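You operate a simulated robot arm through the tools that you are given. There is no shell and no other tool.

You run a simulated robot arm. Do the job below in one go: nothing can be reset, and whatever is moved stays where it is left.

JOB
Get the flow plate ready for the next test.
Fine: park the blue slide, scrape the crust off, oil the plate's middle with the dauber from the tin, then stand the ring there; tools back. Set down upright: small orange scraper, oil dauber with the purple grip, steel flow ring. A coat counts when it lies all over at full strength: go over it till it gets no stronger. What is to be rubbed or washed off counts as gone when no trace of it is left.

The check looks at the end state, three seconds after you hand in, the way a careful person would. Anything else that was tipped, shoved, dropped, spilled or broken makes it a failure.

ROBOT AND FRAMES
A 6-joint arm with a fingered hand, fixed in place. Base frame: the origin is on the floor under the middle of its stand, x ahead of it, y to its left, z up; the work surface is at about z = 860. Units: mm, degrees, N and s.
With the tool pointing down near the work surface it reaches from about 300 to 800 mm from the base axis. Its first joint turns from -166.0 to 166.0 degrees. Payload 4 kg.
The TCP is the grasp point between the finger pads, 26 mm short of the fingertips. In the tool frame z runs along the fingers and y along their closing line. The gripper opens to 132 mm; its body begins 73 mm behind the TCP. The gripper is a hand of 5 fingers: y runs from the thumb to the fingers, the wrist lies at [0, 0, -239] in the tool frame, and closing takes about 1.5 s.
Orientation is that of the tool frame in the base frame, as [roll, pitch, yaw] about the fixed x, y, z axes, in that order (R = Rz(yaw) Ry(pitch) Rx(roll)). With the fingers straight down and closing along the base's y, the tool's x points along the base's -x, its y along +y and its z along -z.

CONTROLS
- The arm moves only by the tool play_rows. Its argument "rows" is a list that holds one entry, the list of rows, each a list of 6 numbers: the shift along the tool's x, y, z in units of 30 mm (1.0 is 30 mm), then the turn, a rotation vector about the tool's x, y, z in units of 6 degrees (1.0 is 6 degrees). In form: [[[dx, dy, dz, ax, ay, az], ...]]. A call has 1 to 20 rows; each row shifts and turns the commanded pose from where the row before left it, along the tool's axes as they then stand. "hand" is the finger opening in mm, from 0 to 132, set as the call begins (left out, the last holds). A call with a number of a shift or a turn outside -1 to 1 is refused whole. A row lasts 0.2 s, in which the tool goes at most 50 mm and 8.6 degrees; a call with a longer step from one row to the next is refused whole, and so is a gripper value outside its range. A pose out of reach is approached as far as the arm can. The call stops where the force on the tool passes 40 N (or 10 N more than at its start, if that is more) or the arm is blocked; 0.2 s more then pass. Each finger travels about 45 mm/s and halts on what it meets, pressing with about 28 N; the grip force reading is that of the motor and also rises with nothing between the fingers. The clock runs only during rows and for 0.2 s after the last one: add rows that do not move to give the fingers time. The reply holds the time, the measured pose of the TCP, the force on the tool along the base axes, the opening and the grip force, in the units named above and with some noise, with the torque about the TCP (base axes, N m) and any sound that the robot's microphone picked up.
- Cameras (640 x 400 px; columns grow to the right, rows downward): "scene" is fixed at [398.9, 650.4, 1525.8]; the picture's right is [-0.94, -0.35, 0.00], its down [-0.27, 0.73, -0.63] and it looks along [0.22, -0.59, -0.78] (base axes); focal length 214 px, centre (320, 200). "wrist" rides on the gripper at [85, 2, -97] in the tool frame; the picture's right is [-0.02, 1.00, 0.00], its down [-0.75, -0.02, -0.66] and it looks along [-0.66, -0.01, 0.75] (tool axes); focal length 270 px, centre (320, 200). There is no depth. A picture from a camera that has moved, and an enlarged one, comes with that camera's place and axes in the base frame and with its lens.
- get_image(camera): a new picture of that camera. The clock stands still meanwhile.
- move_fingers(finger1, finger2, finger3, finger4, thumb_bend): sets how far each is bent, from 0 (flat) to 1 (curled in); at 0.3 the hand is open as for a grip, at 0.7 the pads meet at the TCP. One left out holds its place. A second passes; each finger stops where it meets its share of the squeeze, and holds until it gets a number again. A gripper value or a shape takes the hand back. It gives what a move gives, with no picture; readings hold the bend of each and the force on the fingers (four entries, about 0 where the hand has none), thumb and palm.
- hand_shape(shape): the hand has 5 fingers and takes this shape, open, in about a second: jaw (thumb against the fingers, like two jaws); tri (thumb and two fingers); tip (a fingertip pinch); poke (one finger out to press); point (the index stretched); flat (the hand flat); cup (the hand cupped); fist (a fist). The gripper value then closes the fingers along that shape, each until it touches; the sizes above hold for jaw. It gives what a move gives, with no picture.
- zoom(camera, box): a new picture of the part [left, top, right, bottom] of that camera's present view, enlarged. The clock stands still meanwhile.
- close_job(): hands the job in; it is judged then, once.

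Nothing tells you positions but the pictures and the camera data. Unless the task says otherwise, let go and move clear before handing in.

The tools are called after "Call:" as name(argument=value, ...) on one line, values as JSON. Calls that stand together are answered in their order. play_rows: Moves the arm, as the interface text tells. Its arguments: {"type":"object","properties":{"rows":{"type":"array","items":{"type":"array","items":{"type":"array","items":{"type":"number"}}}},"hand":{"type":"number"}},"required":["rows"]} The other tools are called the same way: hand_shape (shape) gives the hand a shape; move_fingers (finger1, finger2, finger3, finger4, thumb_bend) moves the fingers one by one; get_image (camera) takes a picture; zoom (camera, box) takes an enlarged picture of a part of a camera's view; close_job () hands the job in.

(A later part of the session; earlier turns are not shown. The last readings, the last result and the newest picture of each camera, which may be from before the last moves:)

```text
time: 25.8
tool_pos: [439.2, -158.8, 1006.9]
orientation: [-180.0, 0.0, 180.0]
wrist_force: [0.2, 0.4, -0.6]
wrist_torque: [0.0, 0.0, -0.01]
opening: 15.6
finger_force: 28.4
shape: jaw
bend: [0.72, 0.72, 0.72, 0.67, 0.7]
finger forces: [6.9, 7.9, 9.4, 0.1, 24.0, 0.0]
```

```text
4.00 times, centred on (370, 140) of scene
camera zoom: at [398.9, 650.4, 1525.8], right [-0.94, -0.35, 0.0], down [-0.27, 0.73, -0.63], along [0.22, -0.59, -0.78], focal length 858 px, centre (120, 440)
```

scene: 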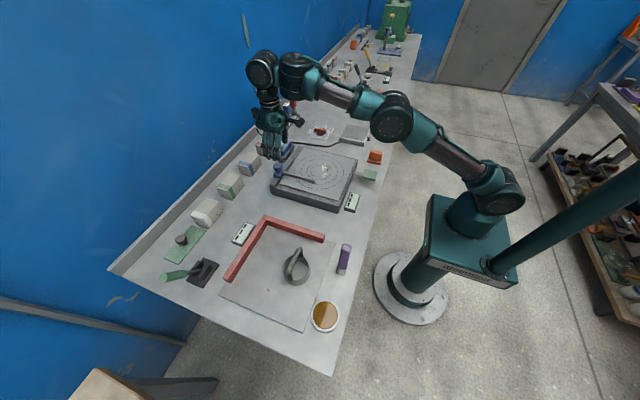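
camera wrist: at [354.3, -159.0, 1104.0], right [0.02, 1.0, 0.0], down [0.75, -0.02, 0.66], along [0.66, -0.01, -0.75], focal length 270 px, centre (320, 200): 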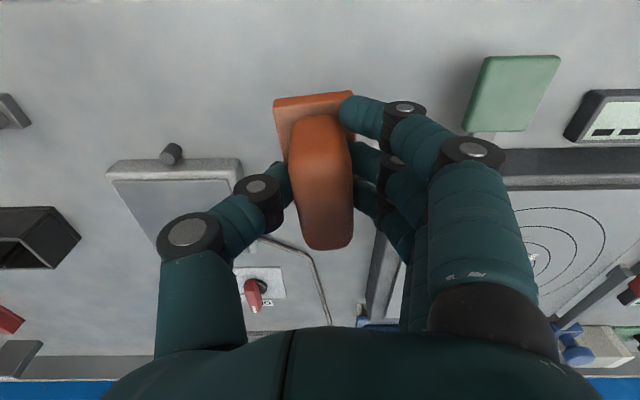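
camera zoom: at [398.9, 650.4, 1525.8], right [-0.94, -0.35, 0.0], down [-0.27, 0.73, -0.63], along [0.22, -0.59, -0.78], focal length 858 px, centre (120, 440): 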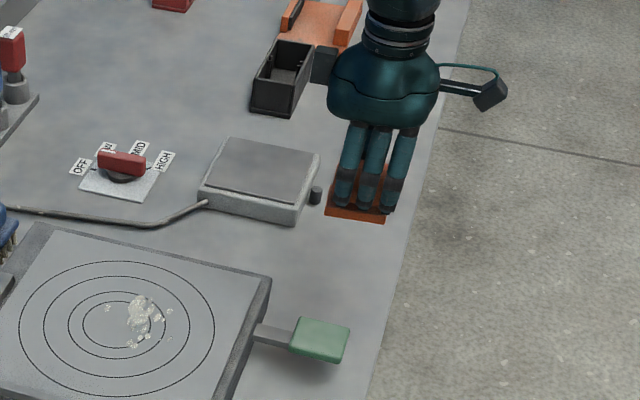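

The scraper hangs level, its bottom about 41 mm below the TCP. I'll carry it over a clean part of the plate at +y side of the crust (around x=590, y=115) and look.

Call:
play_rows(rows=[[[-0.42, 0.761, 0, 0, 0, 0], [-0.42, 0.761, 0, 0, 0, 0], [-0.42, 0.761, 0, 0, 0, 0], [-0.42, 0.761, 0, 0, 0, 0], [-0.42, 0.761, 0, 0, 0, 0], [-0.42, 0.761, 0, 0, 0, 0], [-0.42, 0.761, 0, 0, 0, 0], [-0.42, 0.761, 0, 0, 0, 0], [-0.42, 0.761, 0, 0, 0, 0], [-0.42, 0.761, 0, 0, 0, 0], [-0.42, 0.761, 0, 0, 0, 0], [-0.42, 0.761, 0, 0, 0, 0], [0, 0, 0, 0, 0, 0]]])

Call:
get_image(camera="wrist")

Call:
zoom(camera="scene", box=[250, 110, 390, 220])

```text
time: 28.6
tool_pos: [588.8, 114.8, 1005.9]
orientation: [-180.0, 0.0, 180.0]
wrist_force: [1.1, 0.2, -1.5]
wrist_torque: [0.01, -0.01, -0.01]
opening: 15.1
finger_force: 27.6
shape: jaw
bend: [0.72, 0.72, 0.72, 0.67, 0.71]
finger forces: [6.8, 7.8, 9.5, 0.0, 24.0, 0.1]
```

```text
taken
camera wrist: at [503.8, 115.6, 1103.0], right [0.02, 1.0, 0.0], down [0.75, -0.02, 0.66], along [0.66, -0.01, -0.75], focal length 270 px, centre (320, 200)
```

wrist: 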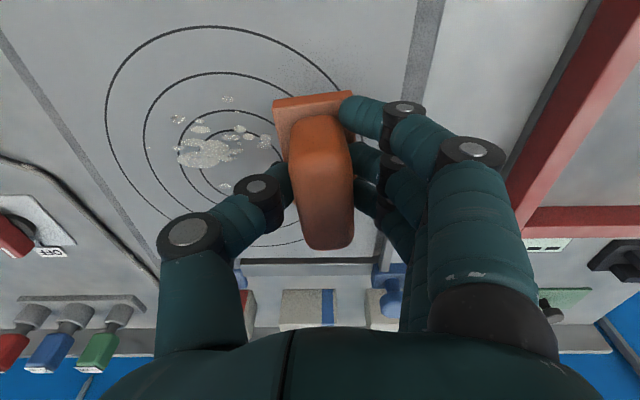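

```text
3.64 times, centred on (320, 165) of scene
camera zoom: at [398.9, 650.4, 1525.8], right [-0.94, -0.35, 0.0], down [-0.27, 0.73, -0.63], along [0.22, -0.59, -0.78], focal length 780 px, centre (320, 327)
```

zoom: 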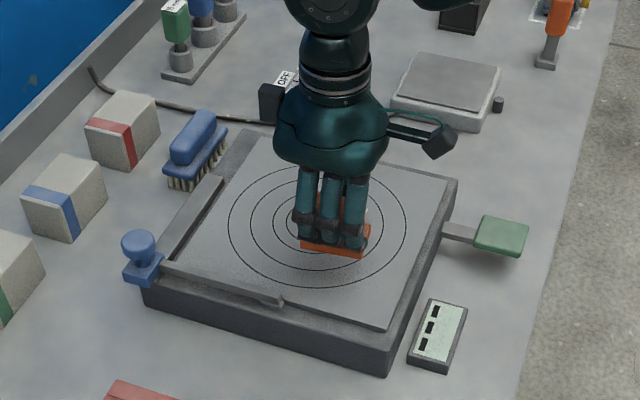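

I'm above the clean side. Lowering toward the plate in small steps to feel for contact (expected around TCP z≈965).

Call:
play_rows(rows=[[[0, 0, 0.5, 0, 0, 0], [0, 0, 0.5, 0, 0, 0], [0, 0, 0.1, 0, 0, 0], [0, 0, 0, 0, 0, 0]]])

Call:
zoom(camera="scene", box=[280, 140, 370, 200])

```text
time: 29.6
tool_pos: [588.2, 113.5, 973.0]
orientation: [180.0, 0.0, 180.0]
wrist_force: [0.7, -0.4, -1.4]
wrist_torque: [-0.03, -0.04, 0.01]
opening: 15.5
finger_force: 27.7
shape: jaw
bend: [0.72, 0.72, 0.72, 0.67, 0.71]
finger forces: [6.7, 7.8, 9.4, 0.1, 23.9, 0.1]
```

```text
6.67 times, centred on (325, 170) of scene
camera zoom: at [398.9, 650.4, 1525.8], right [-0.94, -0.35, 0.0], down [-0.27, 0.73, -0.63], along [0.22, -0.59, -0.78], focal length 1430 px, centre (287, 400)
```

zoom: 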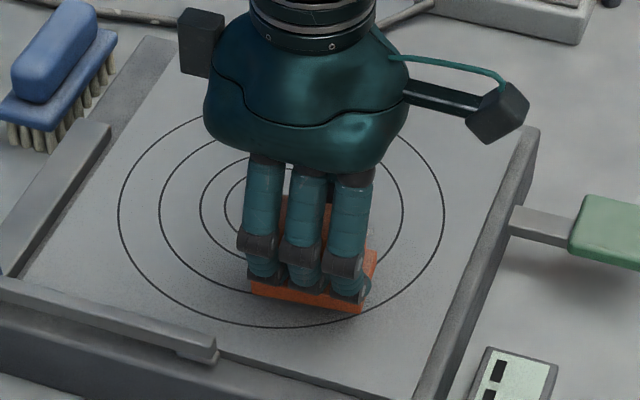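

Call:
play_rows(rows=[[[0, 0, 0.07, 0, 0, 0], [0, 0, 0.07, 0, 0, 0], [0, 0, 0.07, 0, 0, 0], [0, 0, 0, 0, 0, 0]]])

```text
time: 30.6
tool_pos: [588.5, 112.8, 966.1]
orientation: [-180.0, 0.1, -179.9]
wrist_force: [0.3, 0.4, -0.2]
wrist_torque: [-0.02, 0.0, -0.01]
opening: 15.3
finger_force: 27.7
shape: jaw
bend: [0.72, 0.72, 0.72, 0.67, 0.71]
finger forces: [6.9, 7.8, 9.4, 0.1, 23.9, 0.0]
```

No contact yet at TCP z=966. I'll keep lowering in 2 mm steps.

Call:
play_rows(rows=[[[0, 0, 0.07, 0, 0, 0], [0, 0, 0.07, 0, 0, 0], [0, 0, 0, 0, 0, 0]]])

Call:
zoom(camera="scene", box=[300, 150, 360, 190])

```text
time: 31.4
tool_pos: [589.8, 113.1, 960.8]
orientation: [180.0, 0.0, -180.0]
wrist_force: [-0.5, 0.7, 0.0]
wrist_torque: [0.0, 0.0, 0.02]
opening: 15.4
finger_force: 28.2
shape: jaw
bend: [0.72, 0.72, 0.72, 0.67, 0.71]
finger forces: [6.8, 7.9, 9.5, 0.1, 23.8, 0.1]
```

```text
10.00 times, centred on (330, 170) of scene
camera zoom: at [398.9, 650.4, 1525.8], right [-0.94, -0.35, 0.0], down [-0.27, 0.73, -0.63], along [0.22, -0.59, -0.78], focal length 2145 px, centre (220, 500)
```

zoom: 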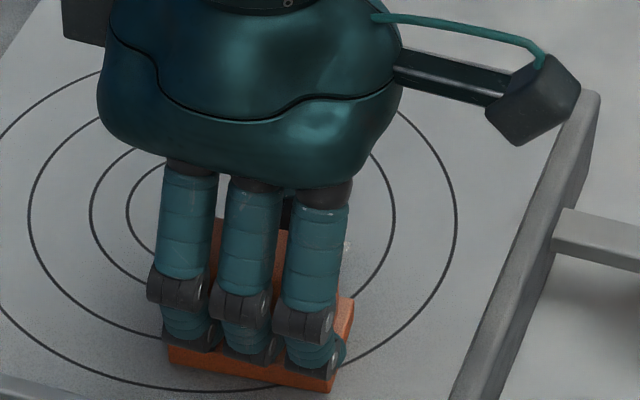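

Call:
play_rows(rows=[[[0, 0, 0.05, 0, 0, 0], [0, 0, 0.05, 0, 0, 0], [0, 0, 0.05, 0, 0, 0], [0, 0, 0, 0, 0, 0]]])

```text
time: 32.4
tool_pos: [589.8, 112.7, 957.5]
orientation: [-180.0, 0.1, 180.0]
wrist_force: [0.8, -5.3, 18.4]
wrist_torque: [0.11, 0.1, 0.0]
opening: 16.2
finger_force: 28.0
shape: jaw
bend: [0.73, 0.73, 0.73, 0.67, 0.71]
finger forces: [7.4, 8.5, 10.5, 0.0, 31.1, 0.0]
```

Contact at TCP z≈958 with 18 N. I'll ease off slightly and then sweep toward -y across the crust.

Call:
play_rows(rows=[[[0, 0, -0.025, 0, 0, 0], [0, -0.2, 0, 0, 0, 0], [0, 0, 0, 0, 0, 0]]])

```text
time: 33.2
tool_pos: [589.3, 107.1, 957.9]
orientation: [180.0, 0.0, 180.0]
wrist_force: [-1.0, 4.4, 13.8]
wrist_torque: [0.33, 0.04, -0.01]
opening: 16.6
finger_force: 27.9
shape: jaw
bend: [0.73, 0.73, 0.73, 0.67, 0.71]
finger forces: [8.4, 10.1, 11.3, 0.2, 24.7, 0.0]
```

Sliding works with about 14 N down. Now the first sweep across the crust at x≈590.

Call:
play_rows(rows=[[[0, -0.3, 0, 0, 0, 0], [0, -0.3, 0, 0, 0, 0], [0, -0.3, 0, 0, 0, 0], [0, -0.3, 0, 0, 0, 0], [0, -0.3, 0, 0, 0, 0], [0, -0.3, 0, 0, 0, 0], [0, -0.3, 0, 0, 0, 0], [0, -0.3, 0, 0, 0, 0], [0, -0.3, 0, 0, 0, 0], [0, -0.3, 0, 0, 0, 0], [0, -0.3, 0, 0, 0, 0], [0, -0.3, 0, 0, 0, 0], [0, -0.3, 0, 0, 0, 0], [0, -0.3, 0, 0, 0, 0], [0, 0, 0, 0, 0, 0]]])

Call:
get_image(camera="wrist")

Call:
zoom(camera="scene", box=[270, 120, 370, 210])

```text
time: 36.4
tool_pos: [590.2, -17.8, 958.7]
orientation: [180.0, 0.1, -180.0]
wrist_force: [1.6, 4.8, 13.2]
wrist_torque: [0.32, 0.05, -0.05]
opening: 16.3
finger_force: 28.3
shape: jaw
bend: [0.73, 0.73, 0.73, 0.67, 0.71]
finger forces: [8.6, 9.9, 11.1, 0.2, 25.0, 0.0]
```

```text
taken
camera wrist: at [504.8, -17.6, 1055.0], right [0.02, 1.0, 0.0], down [0.75, -0.02, 0.66], along [0.66, -0.01, -0.75], focal length 270 px, centre (320, 200)
```

wrist: 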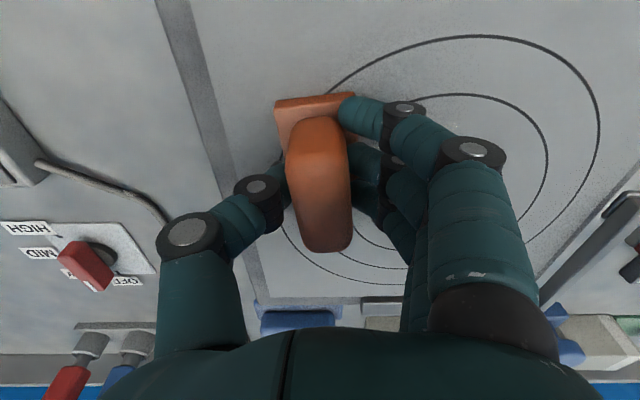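

```text
4.44 times, centred on (320, 165) of scene
camera zoom: at [398.9, 650.4, 1525.8], right [-0.94, -0.35, 0.0], down [-0.27, 0.73, -0.63], along [0.22, -0.59, -0.78], focal length 953 px, centre (320, 356)
```

zoom: 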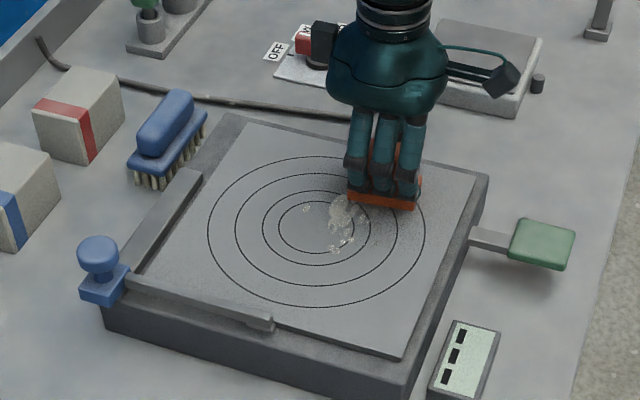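

Call:
zoom(camera="scene", box=[320, 145, 370, 185])

```text
10.00 times, centred on (345, 165) of scene
camera zoom: at [398.9, 650.4, 1525.8], right [-0.94, -0.35, 0.0], down [-0.27, 0.73, -0.63], along [0.22, -0.59, -0.78], focal length 2145 px, centre (70, 550)
```

zoom: 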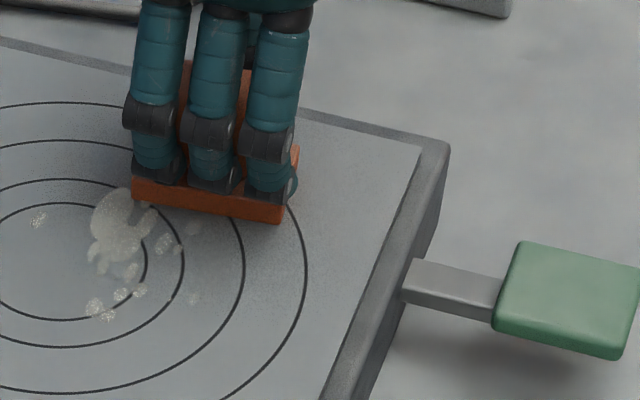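

The crust fades with each pass. I'll continue with back-and-forth sweeps at x≈605 and x≈625.

Call:
play_rows(rows=[[[-0.5, 0, 0, 0, 0, 0], [0, 0.47, 0, 0, 0, 0], [0, 0.47, 0, 0, 0, 0], [0, 0.47, 0, 0, 0, 0], [0, 0.47, 0, 0, 0, 0], [0, 0.47, 0, 0, 0, 0], [0, 0.47, 0, 0, 0, 0], [0, 0.47, 0, 0, 0, 0], [0, 0.47, 0, 0, 0, 0], [-0.6, 0, 0, 0, 0, 0], [0, -0.47, 0, 0, 0, 0], [0, -0.47, 0, 0, 0, 0], [0, -0.47, 0, 0, 0, 0], [0, -0.47, 0, 0, 0, 0], [0, -0.47, 0, 0, 0, 0], [0, -0.47, 0, 0, 0, 0], [0, -0.47, 0, 0, 0, 0], [0, -0.47, 0, 0, 0, 0], [0, 0, 0, 0, 0, 0]]])

Call:
get_image(camera="wrist")

Call:
zoom(camera="scene", box=[300, 140, 360, 190])

```text
time: 40.4
tool_pos: [623.9, -20.0, 956.9]
orientation: [179.9, 0.0, 179.9]
wrist_force: [0.0, 4.5, 16.7]
wrist_torque: [0.32, 0.12, -0.06]
opening: 16.5
finger_force: 28.0
shape: jaw
bend: [0.73, 0.73, 0.73, 0.67, 0.71]
finger forces: [8.7, 10.1, 12.2, 0.2, 25.3, 0.1]
```

```text
taken
camera wrist: at [538.5, -18.7, 1054.5], right [0.02, 1.0, 0.0], down [0.75, -0.02, 0.66], along [0.66, -0.01, -0.75], focal length 270 px, centre (320, 200)
```

wrist: 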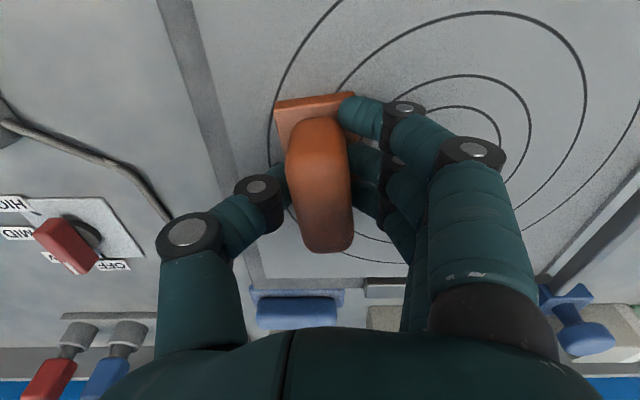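

```text
8.00 times, centred on (330, 165) of scene
camera zoom: at [398.9, 650.4, 1525.8], right [-0.94, -0.35, 0.0], down [-0.27, 0.73, -0.63], along [0.22, -0.59, -0.78], focal length 1716 px, centre (240, 480)
```

zoom: 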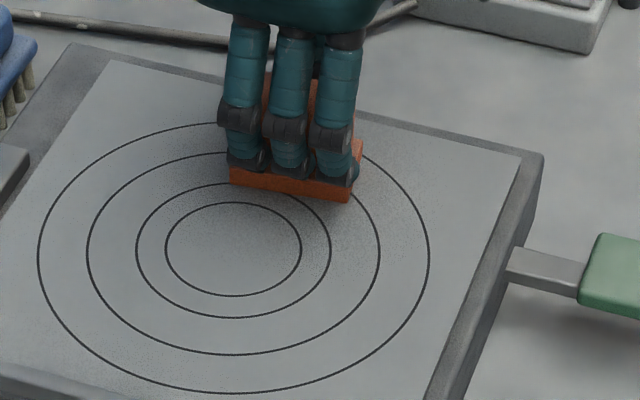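

The visible crust is gone. I'll make further passes over the entire area, including the outlying specks, to clear any faint trace.

Call:
play_rows(rows=[[[-0.5, -0.4, 0, 0, 0, 0], [0, 0.5, 0, 0, 0, 0], [0, 0.5, 0, 0, 0, 0], [0, 0.5, 0, 0, 0, 0], [0, 0.5, 0, 0, 0, 0], [0, 0.5, 0, 0, 0, 0], [0, 0.5, 0, 0, 0, 0], [0, 0.5, 0, 0, 0, 0], [0, 0.5, 0, 0, 0, 0], [0.6, 0, 0, 0, 0, 0], [0, -0.5, 0, 0, 0, 0], [0, -0.5, 0, 0, 0, 0], [0, -0.5, 0, 0, 0, 0], [0, -0.5, 0, 0, 0, 0], [0, -0.5, 0, 0, 0, 0], [0, -0.5, 0, 0, 0, 0], [0, -0.5, 0, 0, 0, 0], [0, -0.5, 0, 0, 0, 0], [0, 0, 0, 0, 0, 0]]])

Call:
play_rows(rows=[[[0.6, 0, 0, 0, 0, 0], [0, 0.5, 0, 0, 0, 0], [0, 0.5, 0, 0, 0, 0], [0, 0.5, 0, 0, 0, 0], [0, 0.5, 0, 0, 0, 0], [0, 0.5, 0, 0, 0, 0], [0, 0.5, 0, 0, 0, 0], [0, 0.5, 0, 0, 0, 0], [0, 0.5, 0, 0, 0, 0], [0.6, 0, 0, 0, 0, 0], [0, -0.5, 0, 0, 0, 0], [0, -0.5, 0, 0, 0, 0], [0, -0.5, 0, 0, 0, 0], [0, -0.5, 0, 0, 0, 0], [0, -0.5, 0, 0, 0, 0], [0, -0.5, 0, 0, 0, 0], [0, -0.5, 0, 0, 0, 0], [0, -0.5, 0, 0, 0, 0], [0, 0, 0, 0, 0, 0]]])

Call:
get_image(camera="wrist")

Call:
zoom(camera="scene", box=[290, 140, 360, 190])

```text
time: 44.4
tool_pos: [618.5, -30.8, 957.2]
orientation: [179.9, 0.1, 180.0]
wrist_force: [-0.1, 4.6, 12.5]
wrist_torque: [0.31, 0.05, 0.0]
opening: 16.5
finger_force: 27.8
shape: jaw
bend: [0.73, 0.73, 0.73, 0.67, 0.71]
finger forces: [8.1, 9.7, 13.3, 0.4, 24.6, 0.1]
```

```text
time: 48.4
tool_pos: [586.3, -30.9, 959.1]
orientation: [-179.9, 0.0, 179.9]
wrist_force: [0.2, 1.0, -0.4]
wrist_torque: [0.06, -0.03, -0.03]
opening: 16.4
finger_force: 28.1
shape: jaw
bend: [0.72, 0.72, 0.72, 0.67, 0.71]
finger forces: [6.7, 8.1, 9.5, 0.4, 24.0, 0.0]
```

```text
taken
camera wrist: at [501.3, -30.0, 1055.6], right [0.02, 1.0, 0.0], down [0.75, -0.02, 0.66], along [0.66, -0.01, -0.75], focal length 270 px, centre (320, 200)
```

wrist: 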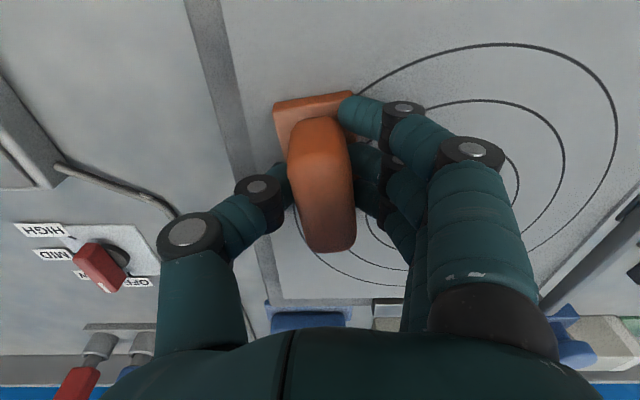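

```text
8.00 times, centred on (325, 165) of scene
camera zoom: at [398.9, 650.4, 1525.8], right [-0.94, -0.35, 0.0], down [-0.27, 0.73, -0.63], along [0.22, -0.59, -0.78], focal length 1716 px, centre (280, 480)
```

zoom: 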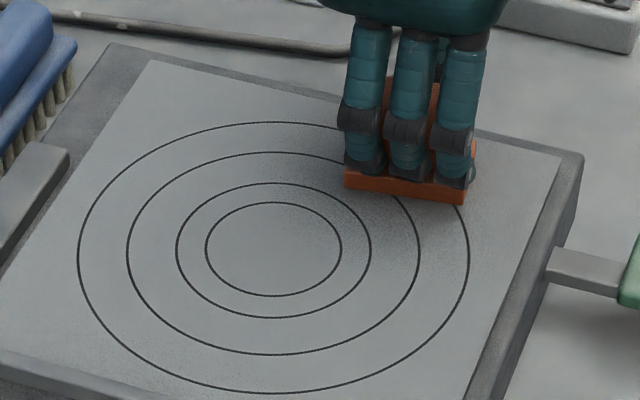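

Contact faded at the end of the last sweep, so I'll lift and inspect the plate from the side before deciding on more passes.

Call:
play_rows(rows=[[[0, 0, -0.5, 0, 0, 0], [0, 0, -0.9, 0, 0, 0], [0, 0.9, -0.5, 0, 0, 0], [0, 0.9, 0, 0, 0, 0], [0, 0.9, 0, 0, 0, 0], [0, 0.9, 0, 0, 0, 0], [0, 0.9, 0, 0, 0, 0], [0, 0.9, 0, 0, 0, 0], [0, 0, 0, 0, 0, 0]]])

Call:
zoom(camera="wrist", box=[60, 0, 320, 250])

Call:
zoom(camera="scene", box=[290, 140, 360, 190])

```text
time: 50.4
tool_pos: [584.2, 132.1, 1016.2]
orientation: [180.0, 0.0, 179.9]
wrist_force: [0.5, 0.6, -0.5]
wrist_torque: [0.01, -0.03, 0.03]
opening: 16.0
finger_force: 27.6
shape: jaw
bend: [0.72, 0.72, 0.72, 0.67, 0.72]
finger forces: [6.8, 7.8, 9.1, 0.4, 24.0, 0.0]
```

```text
1.60 times, centred on (190, 125) of wrist
camera zoom: at [499.6, 132.8, 1113.1], right [0.02, 1.0, 0.0], down [0.75, -0.02, 0.66], along [0.66, -0.01, -0.75], focal length 432 px, centre (528, 320)
```

zoom: 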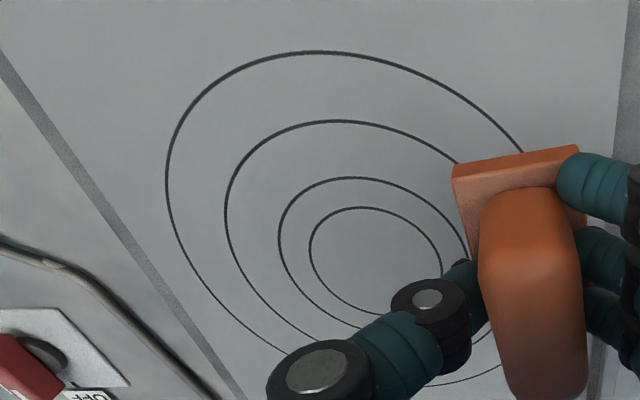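

```text
8.00 times, centred on (325, 165) of scene
camera zoom: at [398.9, 650.4, 1525.8], right [-0.94, -0.35, 0.0], down [-0.27, 0.73, -0.63], along [0.22, -0.59, -0.78], focal length 1716 px, centre (280, 480)
```

zoom: 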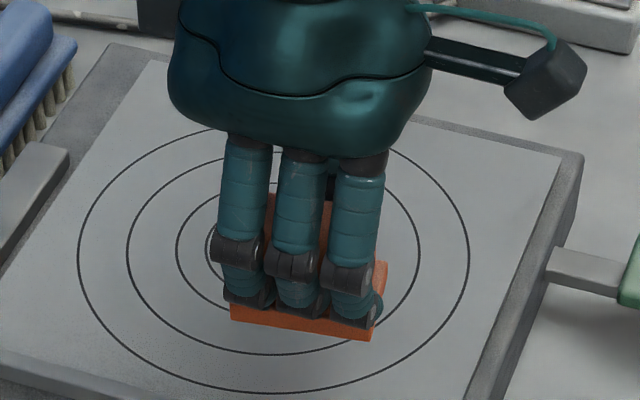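

Call:
zoom(camera="wrist", box=[150, 60, 260, 160])

Call:
zoom(camera="wrist", box=[120, 20, 250, 110])

```text
4.00 times, centred on (205, 110) of wrist
camera zoom: at [499.6, 132.8, 1113.1], right [0.02, 1.0, 0.0], down [0.75, -0.02, 0.66], along [0.66, -0.01, -0.75], focal length 1081 px, centre (780, 560)
```

zoom: 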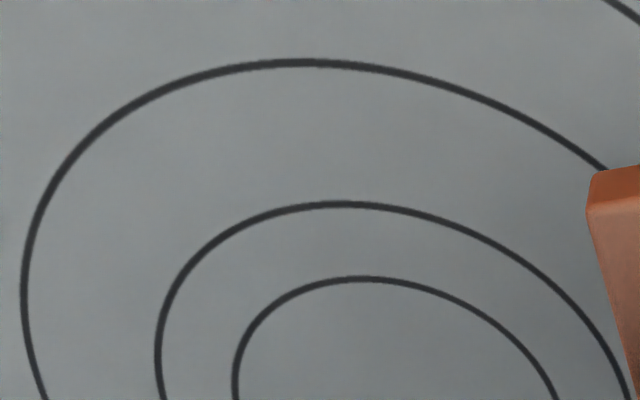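

```text
4.44 times, centred on (185, 65) of wrist
camera zoom: at [499.6, 132.8, 1113.1], right [0.02, 1.0, 0.0], down [0.75, -0.02, 0.66], along [0.66, -0.01, -0.75], focal length 1201 px, centre (920, 800)
```

zoom: 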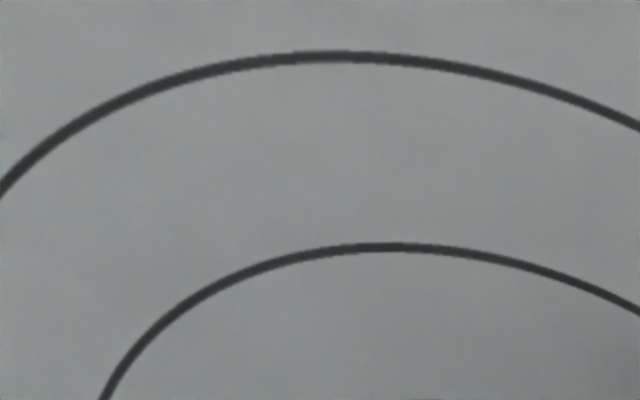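

The plate looks clean, but the near strip (x≈560-590) only had a couple of pressed passes. I'll do two more pressed sweeps there for safety.

Call:
play_rows(rows=[[[0, -0.4, 0.6, 0, 0, 0], [0, -0.4, 0.7, 0, 0, 0], [0, 0, 0.5, 0, 0, 0], [0, 0, 0.07, 0, 0, 0], [0, 0, 0.04, 0, 0, 0], [0, 0, 0, 0, 0, 0]]])

```text
time: 51.8
tool_pos: [584.5, 106.1, 957.1]
orientation: [180.0, 0.2, 179.9]
wrist_force: [3.5, -2.7, 9.6]
wrist_torque: [0.11, 0.02, -0.04]
opening: 16.0
finger_force: 27.9
shape: jaw
bend: [0.72, 0.72, 0.72, 0.67, 0.72]
finger forces: [6.7, 8.0, 10.0, 0.5, 27.5, 0.0]
```

Call:
play_rows(rows=[[[0, 0, 0.01, 0, 0, 0], [0, -0.5, 0, 0, 0, 0], [0, -0.5, 0, 0, 0, 0], [0, -0.5, 0.003, 0, 0, 0], [0, -0.5, 0, 0, 0, 0], [0, -0.5, 0.003, 0, 0, 0], [0, -0.5, 0, 0, 0, 0], [0, -0.5, 0.003, 0, 0, 0], [0, -0.5, 0, 0, 0, 0], [0, -0.5, 0.003, 0, 0, 0], [0, 0.5, 0.003, 0, 0, 0], [0, 0.5, 0, 0, 0, 0], [0, 0.5, 0.003, 0, 0, 0], [0, 0.5, 0, 0, 0, 0], [0, 0.5, 0.003, 0, 0, 0], [0, 0.5, 0, 0, 0, 0], [0, 0.5, 0.003, 0, 0, 0], [0, 0.5, 0, 0, 0, 0], [0, 0, 0, 0, 0, 0]]])

```text
time: 54.0
tool_pos: [585.2, -24.0, 957.7]
orientation: [-179.9, 0.3, -179.9]
wrist_force: [-1.5, -0.4, 9.6]
wrist_torque: [0.22, 0.03, 0.06]
opening: 16.5
finger_force: 27.9
shape: jaw
bend: [0.73, 0.73, 0.73, 0.67, 0.71]
finger forces: [7.1, 8.7, 14.5, 0.5, 27.1, 0.0]
stopped in row 10: the force on the tool passed its limit at 41 N (the readings are from after the stop); the commanded pose is now the measured one
```

The sharp reversal tripped the force limit; nothing seems displaced. I'll check the grip, then sweep back more gently.

Call:
zoom(camera="wrist", box=[160, 60, 480, 270])

Call:
zoom(camera="scene", box=[290, 120, 370, 190])

```text
1.90 times, centred on (320, 165) of wrist
camera zoom: at [499.9, -23.4, 1054.3], right [0.02, 1.0, 0.0], down [0.75, -0.01, 0.66], along [0.66, -0.01, -0.75], focal length 515 px, centre (320, 267)
```

zoom: 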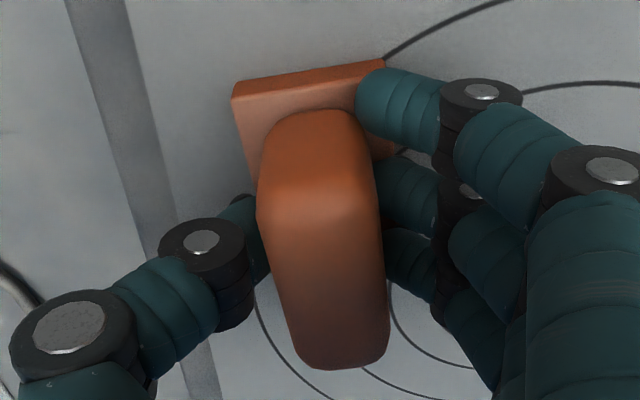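

```text
5.71 times, centred on (330, 155) of scene
camera zoom: at [398.9, 650.4, 1525.8], right [-0.94, -0.35, 0.0], down [-0.27, 0.73, -0.63], along [0.22, -0.59, -0.78], focal length 1226 px, centre (263, 457)
```

zoom: 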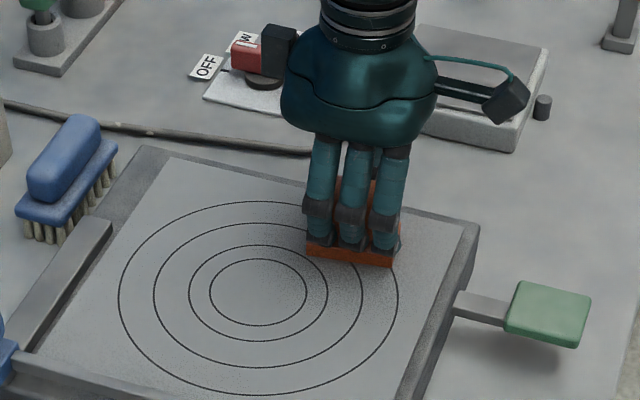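

Grip is fine with slightly more twist. Sweeping back gently.

Call:
play_rows(rows=[[[0, 0.1, 0, 0, 0, 0], [0, 0.25, 0, 0, 0, 0], [0, 0.35, 0, 0, 0, 0], [0, 0.35, 0, 0, 0, 0], [0, 0.35, 0, 0, 0, 0], [0, 0.35, 0, 0, 0, 0], [0, 0.35, 0, 0, 0, 0], [0, 0.35, 0, 0, 0, 0], [0, 0.35, 0, 0, 0, 0], [0, 0.35, 0, 0, 0, 0], [0, 0.35, 0, 0, 0, 0], [0, 0.3, 0, 0, 0, 0], [0, 0.1, 0, 0, 0, 0], [0, 0, 0, 0, 0, 0]]])

```text
time: 57.0
tool_pos: [584.9, 94.7, 957.1]
orientation: [179.9, 0.2, -179.8]
wrist_force: [0.9, -3.7, 22.1]
wrist_torque: [0.13, 0.06, 0.01]
opening: 17.3
finger_force: 27.6
shape: jaw
bend: [0.73, 0.73, 0.73, 0.67, 0.71]
finger forces: [6.7, 10.7, 16.1, 0.4, 30.1, 0.0]
```

One more pressed pass over the middle at x≈608 and x≈632.

Call:
play_rows(rows=[[[-0.4, 0, 0, 0, 0, 0], [-0.4, 0, 0, 0, 0, 0], [0, -0.2, 0, 0, 0, 0], [0, -0.4, 0, 0, 0, 0], [0, -0.45, 0, 0, 0, 0], [0, -0.45, 0, 0, 0, 0], [0, -0.45, 0, 0, 0, 0], [0, -0.45, 0, 0, 0, 0], [0, -0.45, 0, 0, 0, 0], [0, -0.45, 0, 0, 0, 0], [0, -0.45, 0, 0, 0, 0], [0, -0.3, 0, 0, 0, 0], [0, -0.1, 0, 0, 0, 0], [0, 0, 0, 0, 0, 0]]])

Call:
play_rows(rows=[[[-0.4, 0, 0, 0, 0, 0], [-0.4, 0, 0, 0, 0, 0], [0, 0.2, 0, 0, 0, 0], [0, 0.4, 0, 0, 0, 0], [0, 0.45, 0, 0, 0, 0], [0, 0.45, 0, 0, 0, 0], [0, 0.45, 0, 0, 0, 0], [0, 0.45, 0, 0, 0, 0], [0, 0.45, 0, 0, 0, 0], [0, 0.45, 0, 0, 0, 0], [0, 0.45, 0, 0, 0, 0], [0, 0.3, 0, 0, 0, 0], [0, 0.1, 0, 0, 0, 0], [0, 0, 0, 0, 0, 0]]])

Call:
get_image(camera="wrist")

Call:
zoom(camera="scene", box=[290, 130, 370, 200])

```text
time: 60.0
tool_pos: [608.7, -31.2, 956.8]
orientation: [180.0, 0.3, -179.9]
wrist_force: [0.4, 10.4, 26.6]
wrist_torque: [0.71, 0.05, -0.05]
opening: 16.9
finger_force: 28.2
shape: jaw
bend: [0.73, 0.73, 0.73, 0.67, 0.72]
finger forces: [10.4, 16.8, 24.7, 0.5, 23.9, 0.0]
```

```text
time: 63.0
tool_pos: [632.1, 92.6, 958.8]
orientation: [-179.9, 0.3, 180.0]
wrist_force: [-1.6, -5.1, 15.5]
wrist_torque: [0.15, 0.01, 0.01]
opening: 16.6
finger_force: 27.7
shape: jaw
bend: [0.72, 0.72, 0.72, 0.67, 0.71]
finger forces: [6.1, 8.4, 15.2, 0.5, 29.8, 0.0]
```

```text
taken
camera wrist: at [547.3, 93.2, 1054.3], right [0.02, 1.0, 0.0], down [0.75, -0.02, 0.66], along [0.66, -0.01, -0.75], focal length 270 px, centre (320, 200)
```

wrist: 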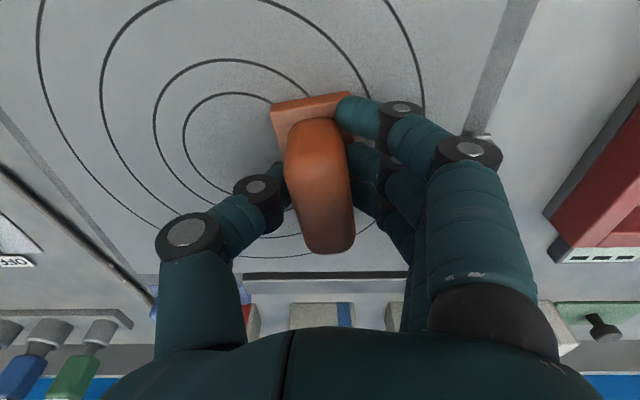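

```text
5.71 times, centred on (330, 165) of scene
camera zoom: at [398.9, 650.4, 1525.8], right [-0.94, -0.35, 0.0], down [-0.27, 0.73, -0.63], along [0.22, -0.59, -0.78], focal length 1226 px, centre (263, 400)
```

zoom: 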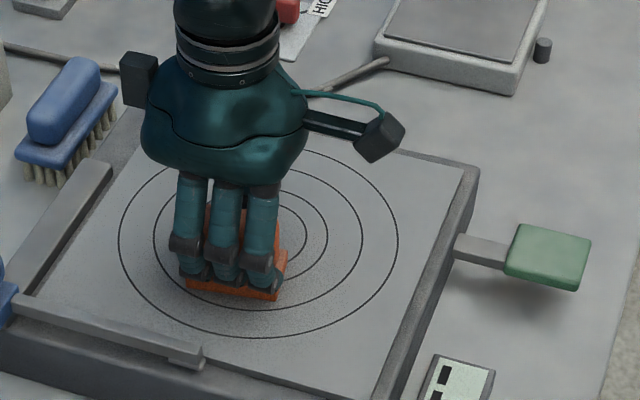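

The plate is clear. Now I return the scraper to its place at (437, -160), untwisting about 8° before setting it down.

Call:
play_rows(rows=[[[0, 0, -0.5, 0, 0, 0], [0, 0, -0.9, 0, 0, 0], [0, 0, -0.5, 0, 0, 0], [0.539, -0.702, 0, 0, 0, 0], [0.539, -0.702, 0, 0, 0, 0], [0.539, -0.702, 0, 0, 0, 0], [0.539, -0.702, 0, 0, 0, 0], [0.539, -0.702, 0, 0, 0, 0], [0.539, -0.702, 0, 0, 0, 0], [0.539, -0.702, 0, 0, 0, 0], [0.539, -0.702, 0, 0, 0, 0], [0.539, -0.702, 0, 0, 0, 0], [0.539, -0.702, 0, 0, 0, 0], [0.539, -0.702, 0, 0, 0, 0], [0.539, -0.702, 0, 0, 0, 0], [0, 0, 0, 0, 0, 0.65], [0, 0, 0, 0, 0, 0.65], [0, 0, 0, 0, 0, 0]]])

Call:
get_image(camera="wrist")

Call:
zoom(camera="scene", box=[270, 120, 420, 220])

```text
time: 66.8
tool_pos: [438.1, -159.7, 1014.2]
orientation: [180.0, 0.2, 172.2]
wrist_force: [0.1, -1.3, -0.8]
wrist_torque: [0.02, 0.05, 0.0]
opening: 15.9
finger_force: 28.5
shape: jaw
bend: [0.72, 0.72, 0.72, 0.67, 0.71]
finger forces: [6.7, 8.1, 9.3, 0.8, 24.5, 0.0]
```

```text
taken
camera wrist: at [355.2, -147.7, 1111.4], right [0.16, 0.99, 0.0], down [0.74, -0.12, 0.66], along [0.65, -0.1, -0.75], focal length 270 px, centre (320, 200)
```

wrist: 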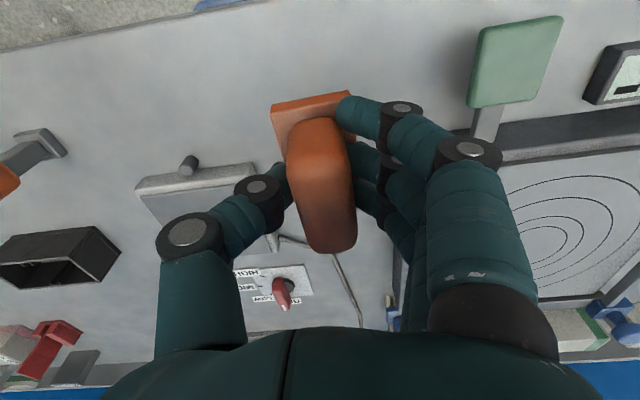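

```text
4.00 times, centred on (345, 170) of scene
camera zoom: at [398.9, 650.4, 1525.8], right [-0.94, -0.35, 0.0], down [-0.27, 0.73, -0.63], along [0.22, -0.59, -0.78], focal length 858 px, centre (220, 320)
```

zoom: 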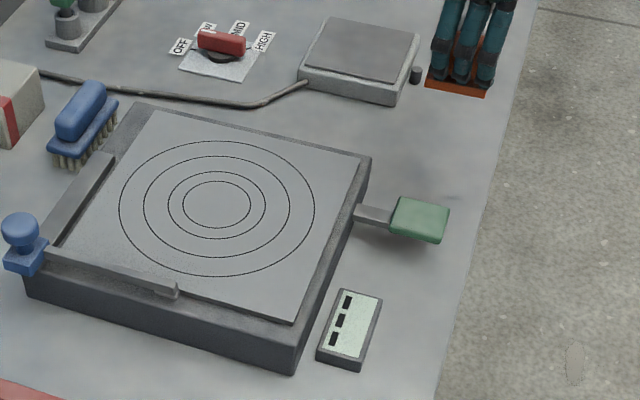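

The plate is clean and the scraper is aligned with the bench edge. Lowering it to its spot.

Call:
play_rows(rows=[[[0, 0, 0.9, 0, 0, 0], [0, 0, 0.9, 0, 0, 0], [0, 0, 0.9, 0, 0, 0], [0, 0, 0.7, 0, 0, 0], [0, 0, 0.2, 0, 0, 0], [0, 0, 0.1, 0, 0, 0], [0, 0, 0, 0, 0, 0]]])

```text
time: 68.4
tool_pos: [438.3, -160.7, 902.0]
orientation: [180.0, 0.1, 172.3]
wrist_force: [-0.4, 0.7, -0.7]
wrist_torque: [0.01, 0.02, 0.01]
opening: 16.0
finger_force: 28.0
shape: jaw
bend: [0.72, 0.72, 0.72, 0.67, 0.71]
finger forces: [6.7, 8.1, 9.1, 0.7, 24.3, 0.1]
```

Call:
play_rows(rows=[[[0, 0, 0.04, 0, 0, 0], [0, 0, 0.04, 0, 0, 0], [0, 0, 0, 0, 0, 0]]])

```text
time: 69.2
tool_pos: [438.9, -159.9, 899.9]
orientation: [179.9, 0.2, 172.3]
wrist_force: [-2.3, -1.2, 3.6]
wrist_torque: [0.08, -0.07, 0.05]
opening: 16.0
finger_force: 27.8
shape: jaw
bend: [0.72, 0.72, 0.72, 0.67, 0.71]
finger forces: [6.5, 8.0, 11.0, 0.6, 25.0, 0.0]
```

Contact with the table at 3.6 N. Opening the hand gently.

Call:
play_rows(rows=[[[0, 0, 0, 0, 0, 0], [0, 0, 0, 0, 0, 0], [0, 0, 0, 0, 0, 0]]], hand=40)

Call:
play_rows(rows=[[[0, 0, 0, 0, 0, 0], [0, 0, 0, 0, 0, 0], [0, 0, 0, 0, 0, 0], [0, 0, 0, 0, 0, 0], [0, 0, 0, 0, 0, 0], [0, 0, 0, 0, 0, 0]]], hand=95)

Call:
get_image(camera="wrist")

```text
time: 70.0
tool_pos: [438.5, -160.9, 899.9]
orientation: [180.0, 0.2, 172.3]
wrist_force: [0.1, 0.0, 0.0]
wrist_torque: [-0.03, -0.02, 0.01]
opening: 39.5
finger_force: 0.1
shape: jaw
bend: [0.74, 0.74, 0.74, 0.73, 0.7]
finger forces: [0.1, 0.0, 0.0, 0.0, 0.1, 0.0]
```

```text
time: 71.4
tool_pos: [437.4, -159.9, 899.1]
orientation: [-180.0, 0.2, 172.2]
wrist_force: [0.1, 0.4, 0.6]
wrist_torque: [-0.01, 0.0, 0.01]
opening: 94.3
finger_force: 0.0
shape: jaw
bend: [0.66, 0.66, 0.66, 0.66, 0.62]
finger forces: [0.0, 0.0, 0.1, 0.0, 0.1, 0.1]
```

```text
taken
camera wrist: at [355.1, -148.2, 996.8], right [0.15, 0.99, 0.0], down [0.74, -0.12, 0.66], along [0.65, -0.1, -0.75], focal length 270 px, centre (320, 200)
```

wrist: 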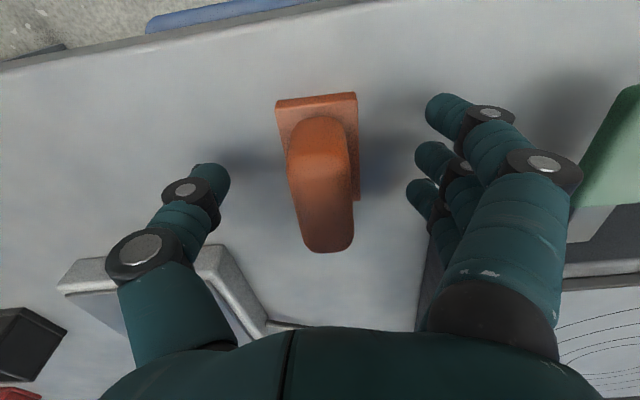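

The scraper stands upright on its spot. I'll rise, undo the hand rotation, and go look at the dauber near (425, 397) and the tin near (428, 529).

Call:
play_rows(rows=[[[0, 0, -0.5, 0, 0, 0], [0, 0, -0.9, 0, 0, 0], [0, 0, -1, 0, 0, 0], [0, 0, -1, 0, 0, 0], [0, 0, -1, 0, 0, 0], [0, 0, -1, 0, 0, 0], [0, 0, -0.6, 0, 0, -0.65], [0, 0, 0, 0, 0, -0.65], [0, 0, 0, 0, 0, 0]]])

Call:
play_rows(rows=[[[0.213, 0.967, 0, 0, 0, 0], [0.213, 0.967, 0, 0, 0, 0], [0.213, 0.967, 0, 0, 0, 0], [0.213, 0.967, 0, 0, 0, 0], [0.213, 0.967, 0, 0, 0, 0], [0.213, 0.967, 0, 0, 0, 0], [0.213, 0.967, 0, 0, 0, 0], [0.213, 0.967, 0, 0, 0, 0], [0.213, 0.967, 0, 0, 0, 0], [0.213, 0.967, 0, 0, 0, 0], [0.213, 0.967, 0, 0, 0, 0], [0.213, 0.967, 0, 0, 0, 0], [0.213, 0.967, 0, 0, 0, 0], [0.213, 0.967, 0, 0, 0, 0], [0.213, 0.967, 0, 0, 0, 0], [0.213, 0.967, 0, 0, 0, 0], [0.213, 0.967, 0, 0, 0, 0], [0.213, 0.967, 0, 0, 0, 0], [0.213, 0.967, 0, 0, 0, 0], [0, 0, 0, 0, 0, 0]]])

Call:
get_image(camera="wrist")

Call:
get_image(camera="scene")

```text
time: 73.4
tool_pos: [438.1, -157.9, 1078.4]
orientation: [180.0, 0.3, -180.0]
wrist_force: [0.1, 0.5, -0.1]
wrist_torque: [-0.03, -0.02, 0.0]
opening: 94.6
finger_force: 0.1
shape: jaw
bend: [0.66, 0.66, 0.66, 0.66, 0.62]
finger forces: [0.1, 0.0, 0.1, 0.0, 0.0, 0.0]
```

```text
time: 77.6
tool_pos: [314.9, 391.0, 1079.0]
orientation: [180.0, 0.2, -179.9]
wrist_force: [-0.5, 0.4, 0.0]
wrist_torque: [-0.02, 0.03, 0.02]
opening: 94.7
finger_force: 0.0
shape: jaw
bend: [0.66, 0.66, 0.66, 0.66, 0.62]
finger forces: [0.0, 0.0, 0.0, 0.0, 0.1, 0.1]
```

```text
taken
camera wrist: at [229.6, 391.5, 1175.4], right [0.02, 1.0, 0.0], down [0.75, -0.01, 0.66], along [0.66, -0.01, -0.75], focal length 270 px, centre (320, 200)
```

wrist: 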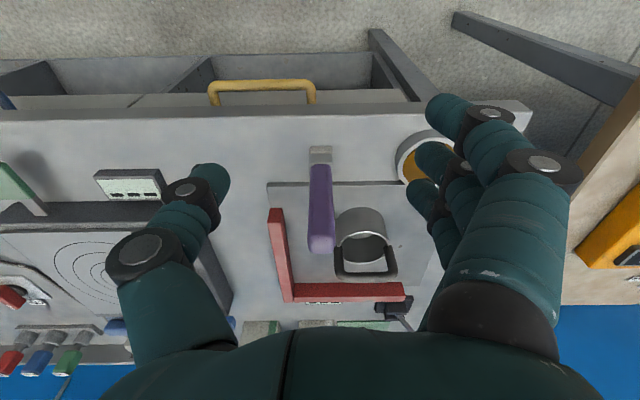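

```text
taken
```

scene: 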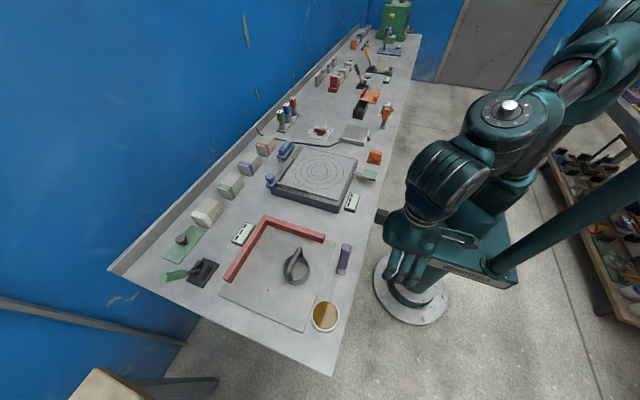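

Call:
zoom(camera="wrist", box=[250, 120, 430, 290])

Call:
zoom(camera="wrist", box=[280, 130, 380, 270])

Call:
zoom(camera="scene", box=[270, 230, 360, 290])

Call:
zoom(camera="scene", box=[290, 280, 360, 350])

```text
2.35 times, centred on (340, 205) of wrist
camera zoom: at [229.6, 391.5, 1175.4], right [0.02, 1.0, 0.0], down [0.75, -0.01, 0.66], along [0.66, -0.01, -0.75], focal length 636 px, centre (273, 188)
```

zoom: 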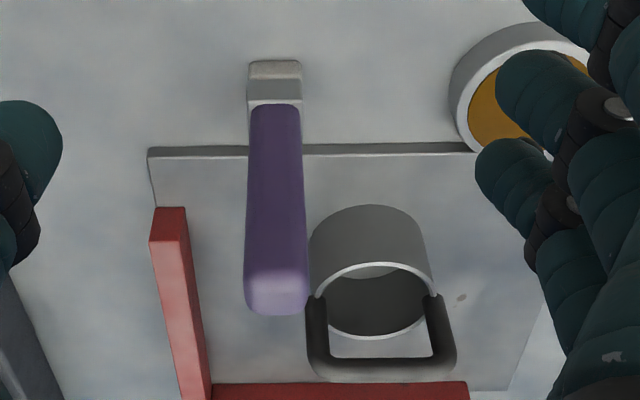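

```text
2.86 times, centred on (330, 200) of wrist
camera zoom: at [229.6, 391.5, 1175.4], right [0.02, 1.0, 0.0], down [0.75, -0.01, 0.66], along [0.66, -0.01, -0.75], focal length 772 px, centre (291, 200)
```

zoom: 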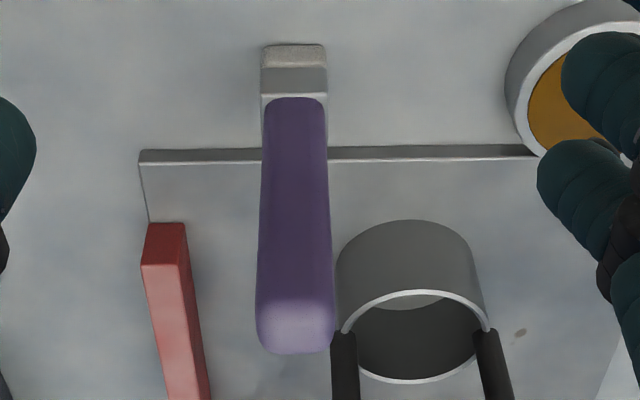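

```text
6.67 times, centred on (315, 260) of scene
camera zoom: at [398.9, 650.4, 1525.8], right [-0.94, -0.35, 0.0], down [-0.27, 0.73, -0.63], along [0.22, -0.59, -0.78], focal length 1430 px, centre (353, -200)
```

zoom: 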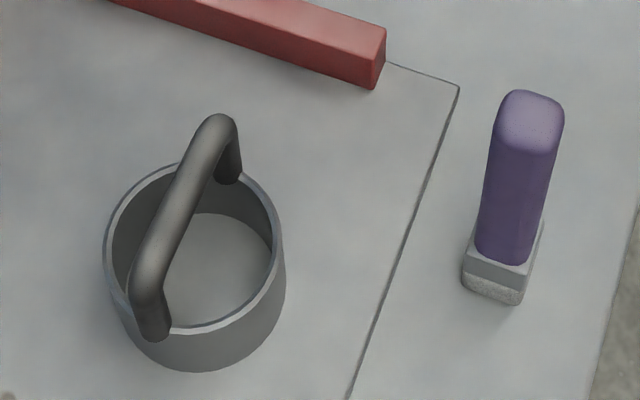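

```text
5.71 times, centred on (325, 315) of scene
camera zoom: at [398.9, 650.4, 1525.8], right [-0.94, -0.35, 0.0], down [-0.27, 0.73, -0.63], along [0.22, -0.59, -0.78], focal length 1226 px, centre (291, -457)
```

zoom: 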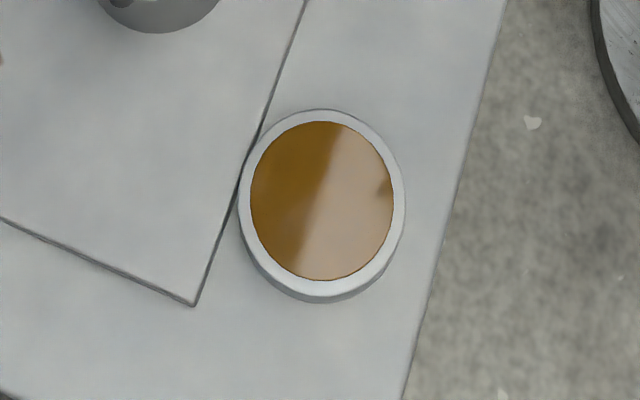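

The dauber stands at about (427, 390), roughly 28 mm square with its grip top near z≈1015 and felt pad at the bottom. I'll move above it and check alignment.

Call:
play_rows(rows=[[[-0.7, 0, 0, 0, 0, 0], [-0.9, 0, 0, 0, 0, 0], [-0.9, 0, 0, 0, 0, 0], [-0.9, 0, 0, 0, 0, 0], [-0.333, 0, 0, 0, 0, 0], [0, 0, 0, 0, 0, 0]]])

Call:
get_image(camera="wrist")

Call:
zoom(camera="scene", box=[270, 190, 400, 300])

```text
time: 79.0
tool_pos: [428.5, 391.0, 1081.1]
orientation: [-180.0, 0.2, -179.9]
wrist_force: [-0.1, -0.3, -0.1]
wrist_torque: [0.02, -0.03, 0.01]
opening: 94.7
finger_force: 0.0
shape: jaw
bend: [0.66, 0.66, 0.66, 0.66, 0.62]
finger forces: [0.1, 0.0, 0.1, 0.0, 0.1, 0.1]
```

```text
taken
camera wrist: at [344.4, 391.5, 1178.0], right [0.02, 1.0, 0.0], down [0.75, -0.01, 0.66], along [0.66, -0.01, -0.75], focal length 270 px, centre (320, 200)
```

wrist: 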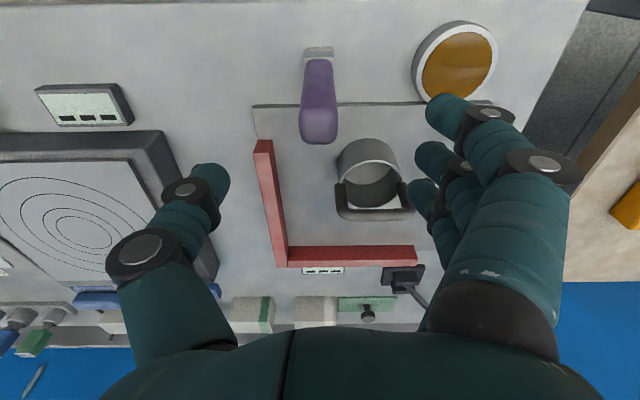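

```text
3.64 times, centred on (335, 245) of scene
camera zoom: at [398.9, 650.4, 1525.8], right [-0.94, -0.35, 0.0], down [-0.27, 0.73, -0.63], along [0.22, -0.59, -0.78], focal length 780 px, centre (266, 36)
```

zoom: 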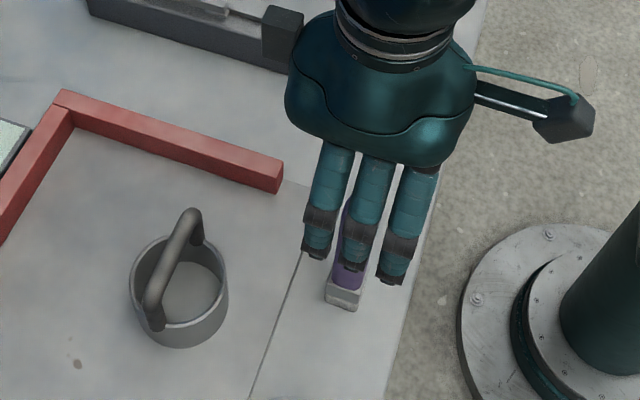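

Aligned within a couple of millimetres. Descending around the purple grip to TCP z≈958.

Call:
play_rows(rows=[[[0, -0.05, 0.9, 0, 0, 0], [0, 0, 0.9, 0, 0, 0], [0, 0, 0.9, 0, 0, 0], [0, 0, 0.9, 0, 0, 0], [0, 0, 0.5, 0, 0, 0], [0, 0, 0, 0, 0, 0]]])

Call:
get_image(camera="wrist")

Call:
zoom(camera="scene", box=[290, 200, 400, 300])

```text
time: 80.4
tool_pos: [428.4, 390.2, 956.5]
orientation: [180.0, 0.2, -179.9]
wrist_force: [0.3, 0.4, -0.3]
wrist_torque: [0.03, 0.0, 0.0]
opening: 94.7
finger_force: 0.0
shape: jaw
bend: [0.66, 0.66, 0.66, 0.66, 0.62]
finger forces: [0.1, 0.0, 0.0, 0.0, 0.0, 0.1]
```

```text
taken
camera wrist: at [343.4, 391.6, 1053.6], right [0.02, 1.0, 0.0], down [0.75, -0.01, 0.66], along [0.66, -0.01, -0.75], focal length 270 px, centre (320, 200)
```

wrist: 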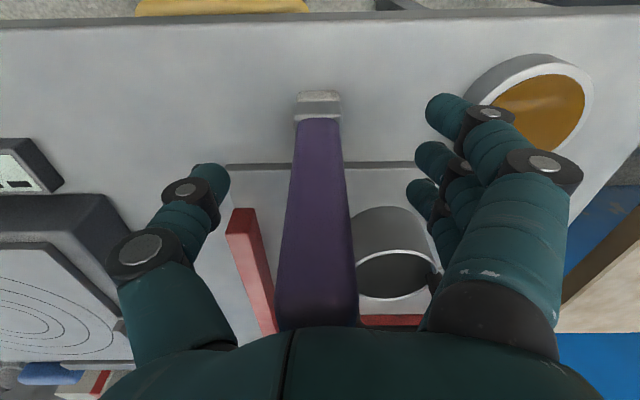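

```text
4.00 times, centred on (345, 250) of scene
camera zoom: at [398.9, 650.4, 1525.8], right [-0.94, -0.35, 0.0], down [-0.27, 0.73, -0.63], along [0.22, -0.59, -0.78], focal length 858 px, centre (220, 0)
```

zoom: 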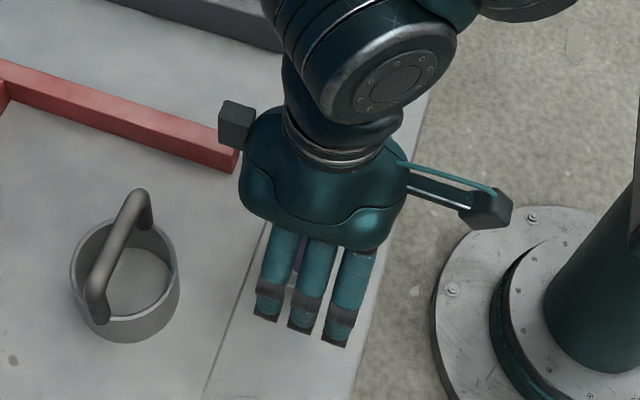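

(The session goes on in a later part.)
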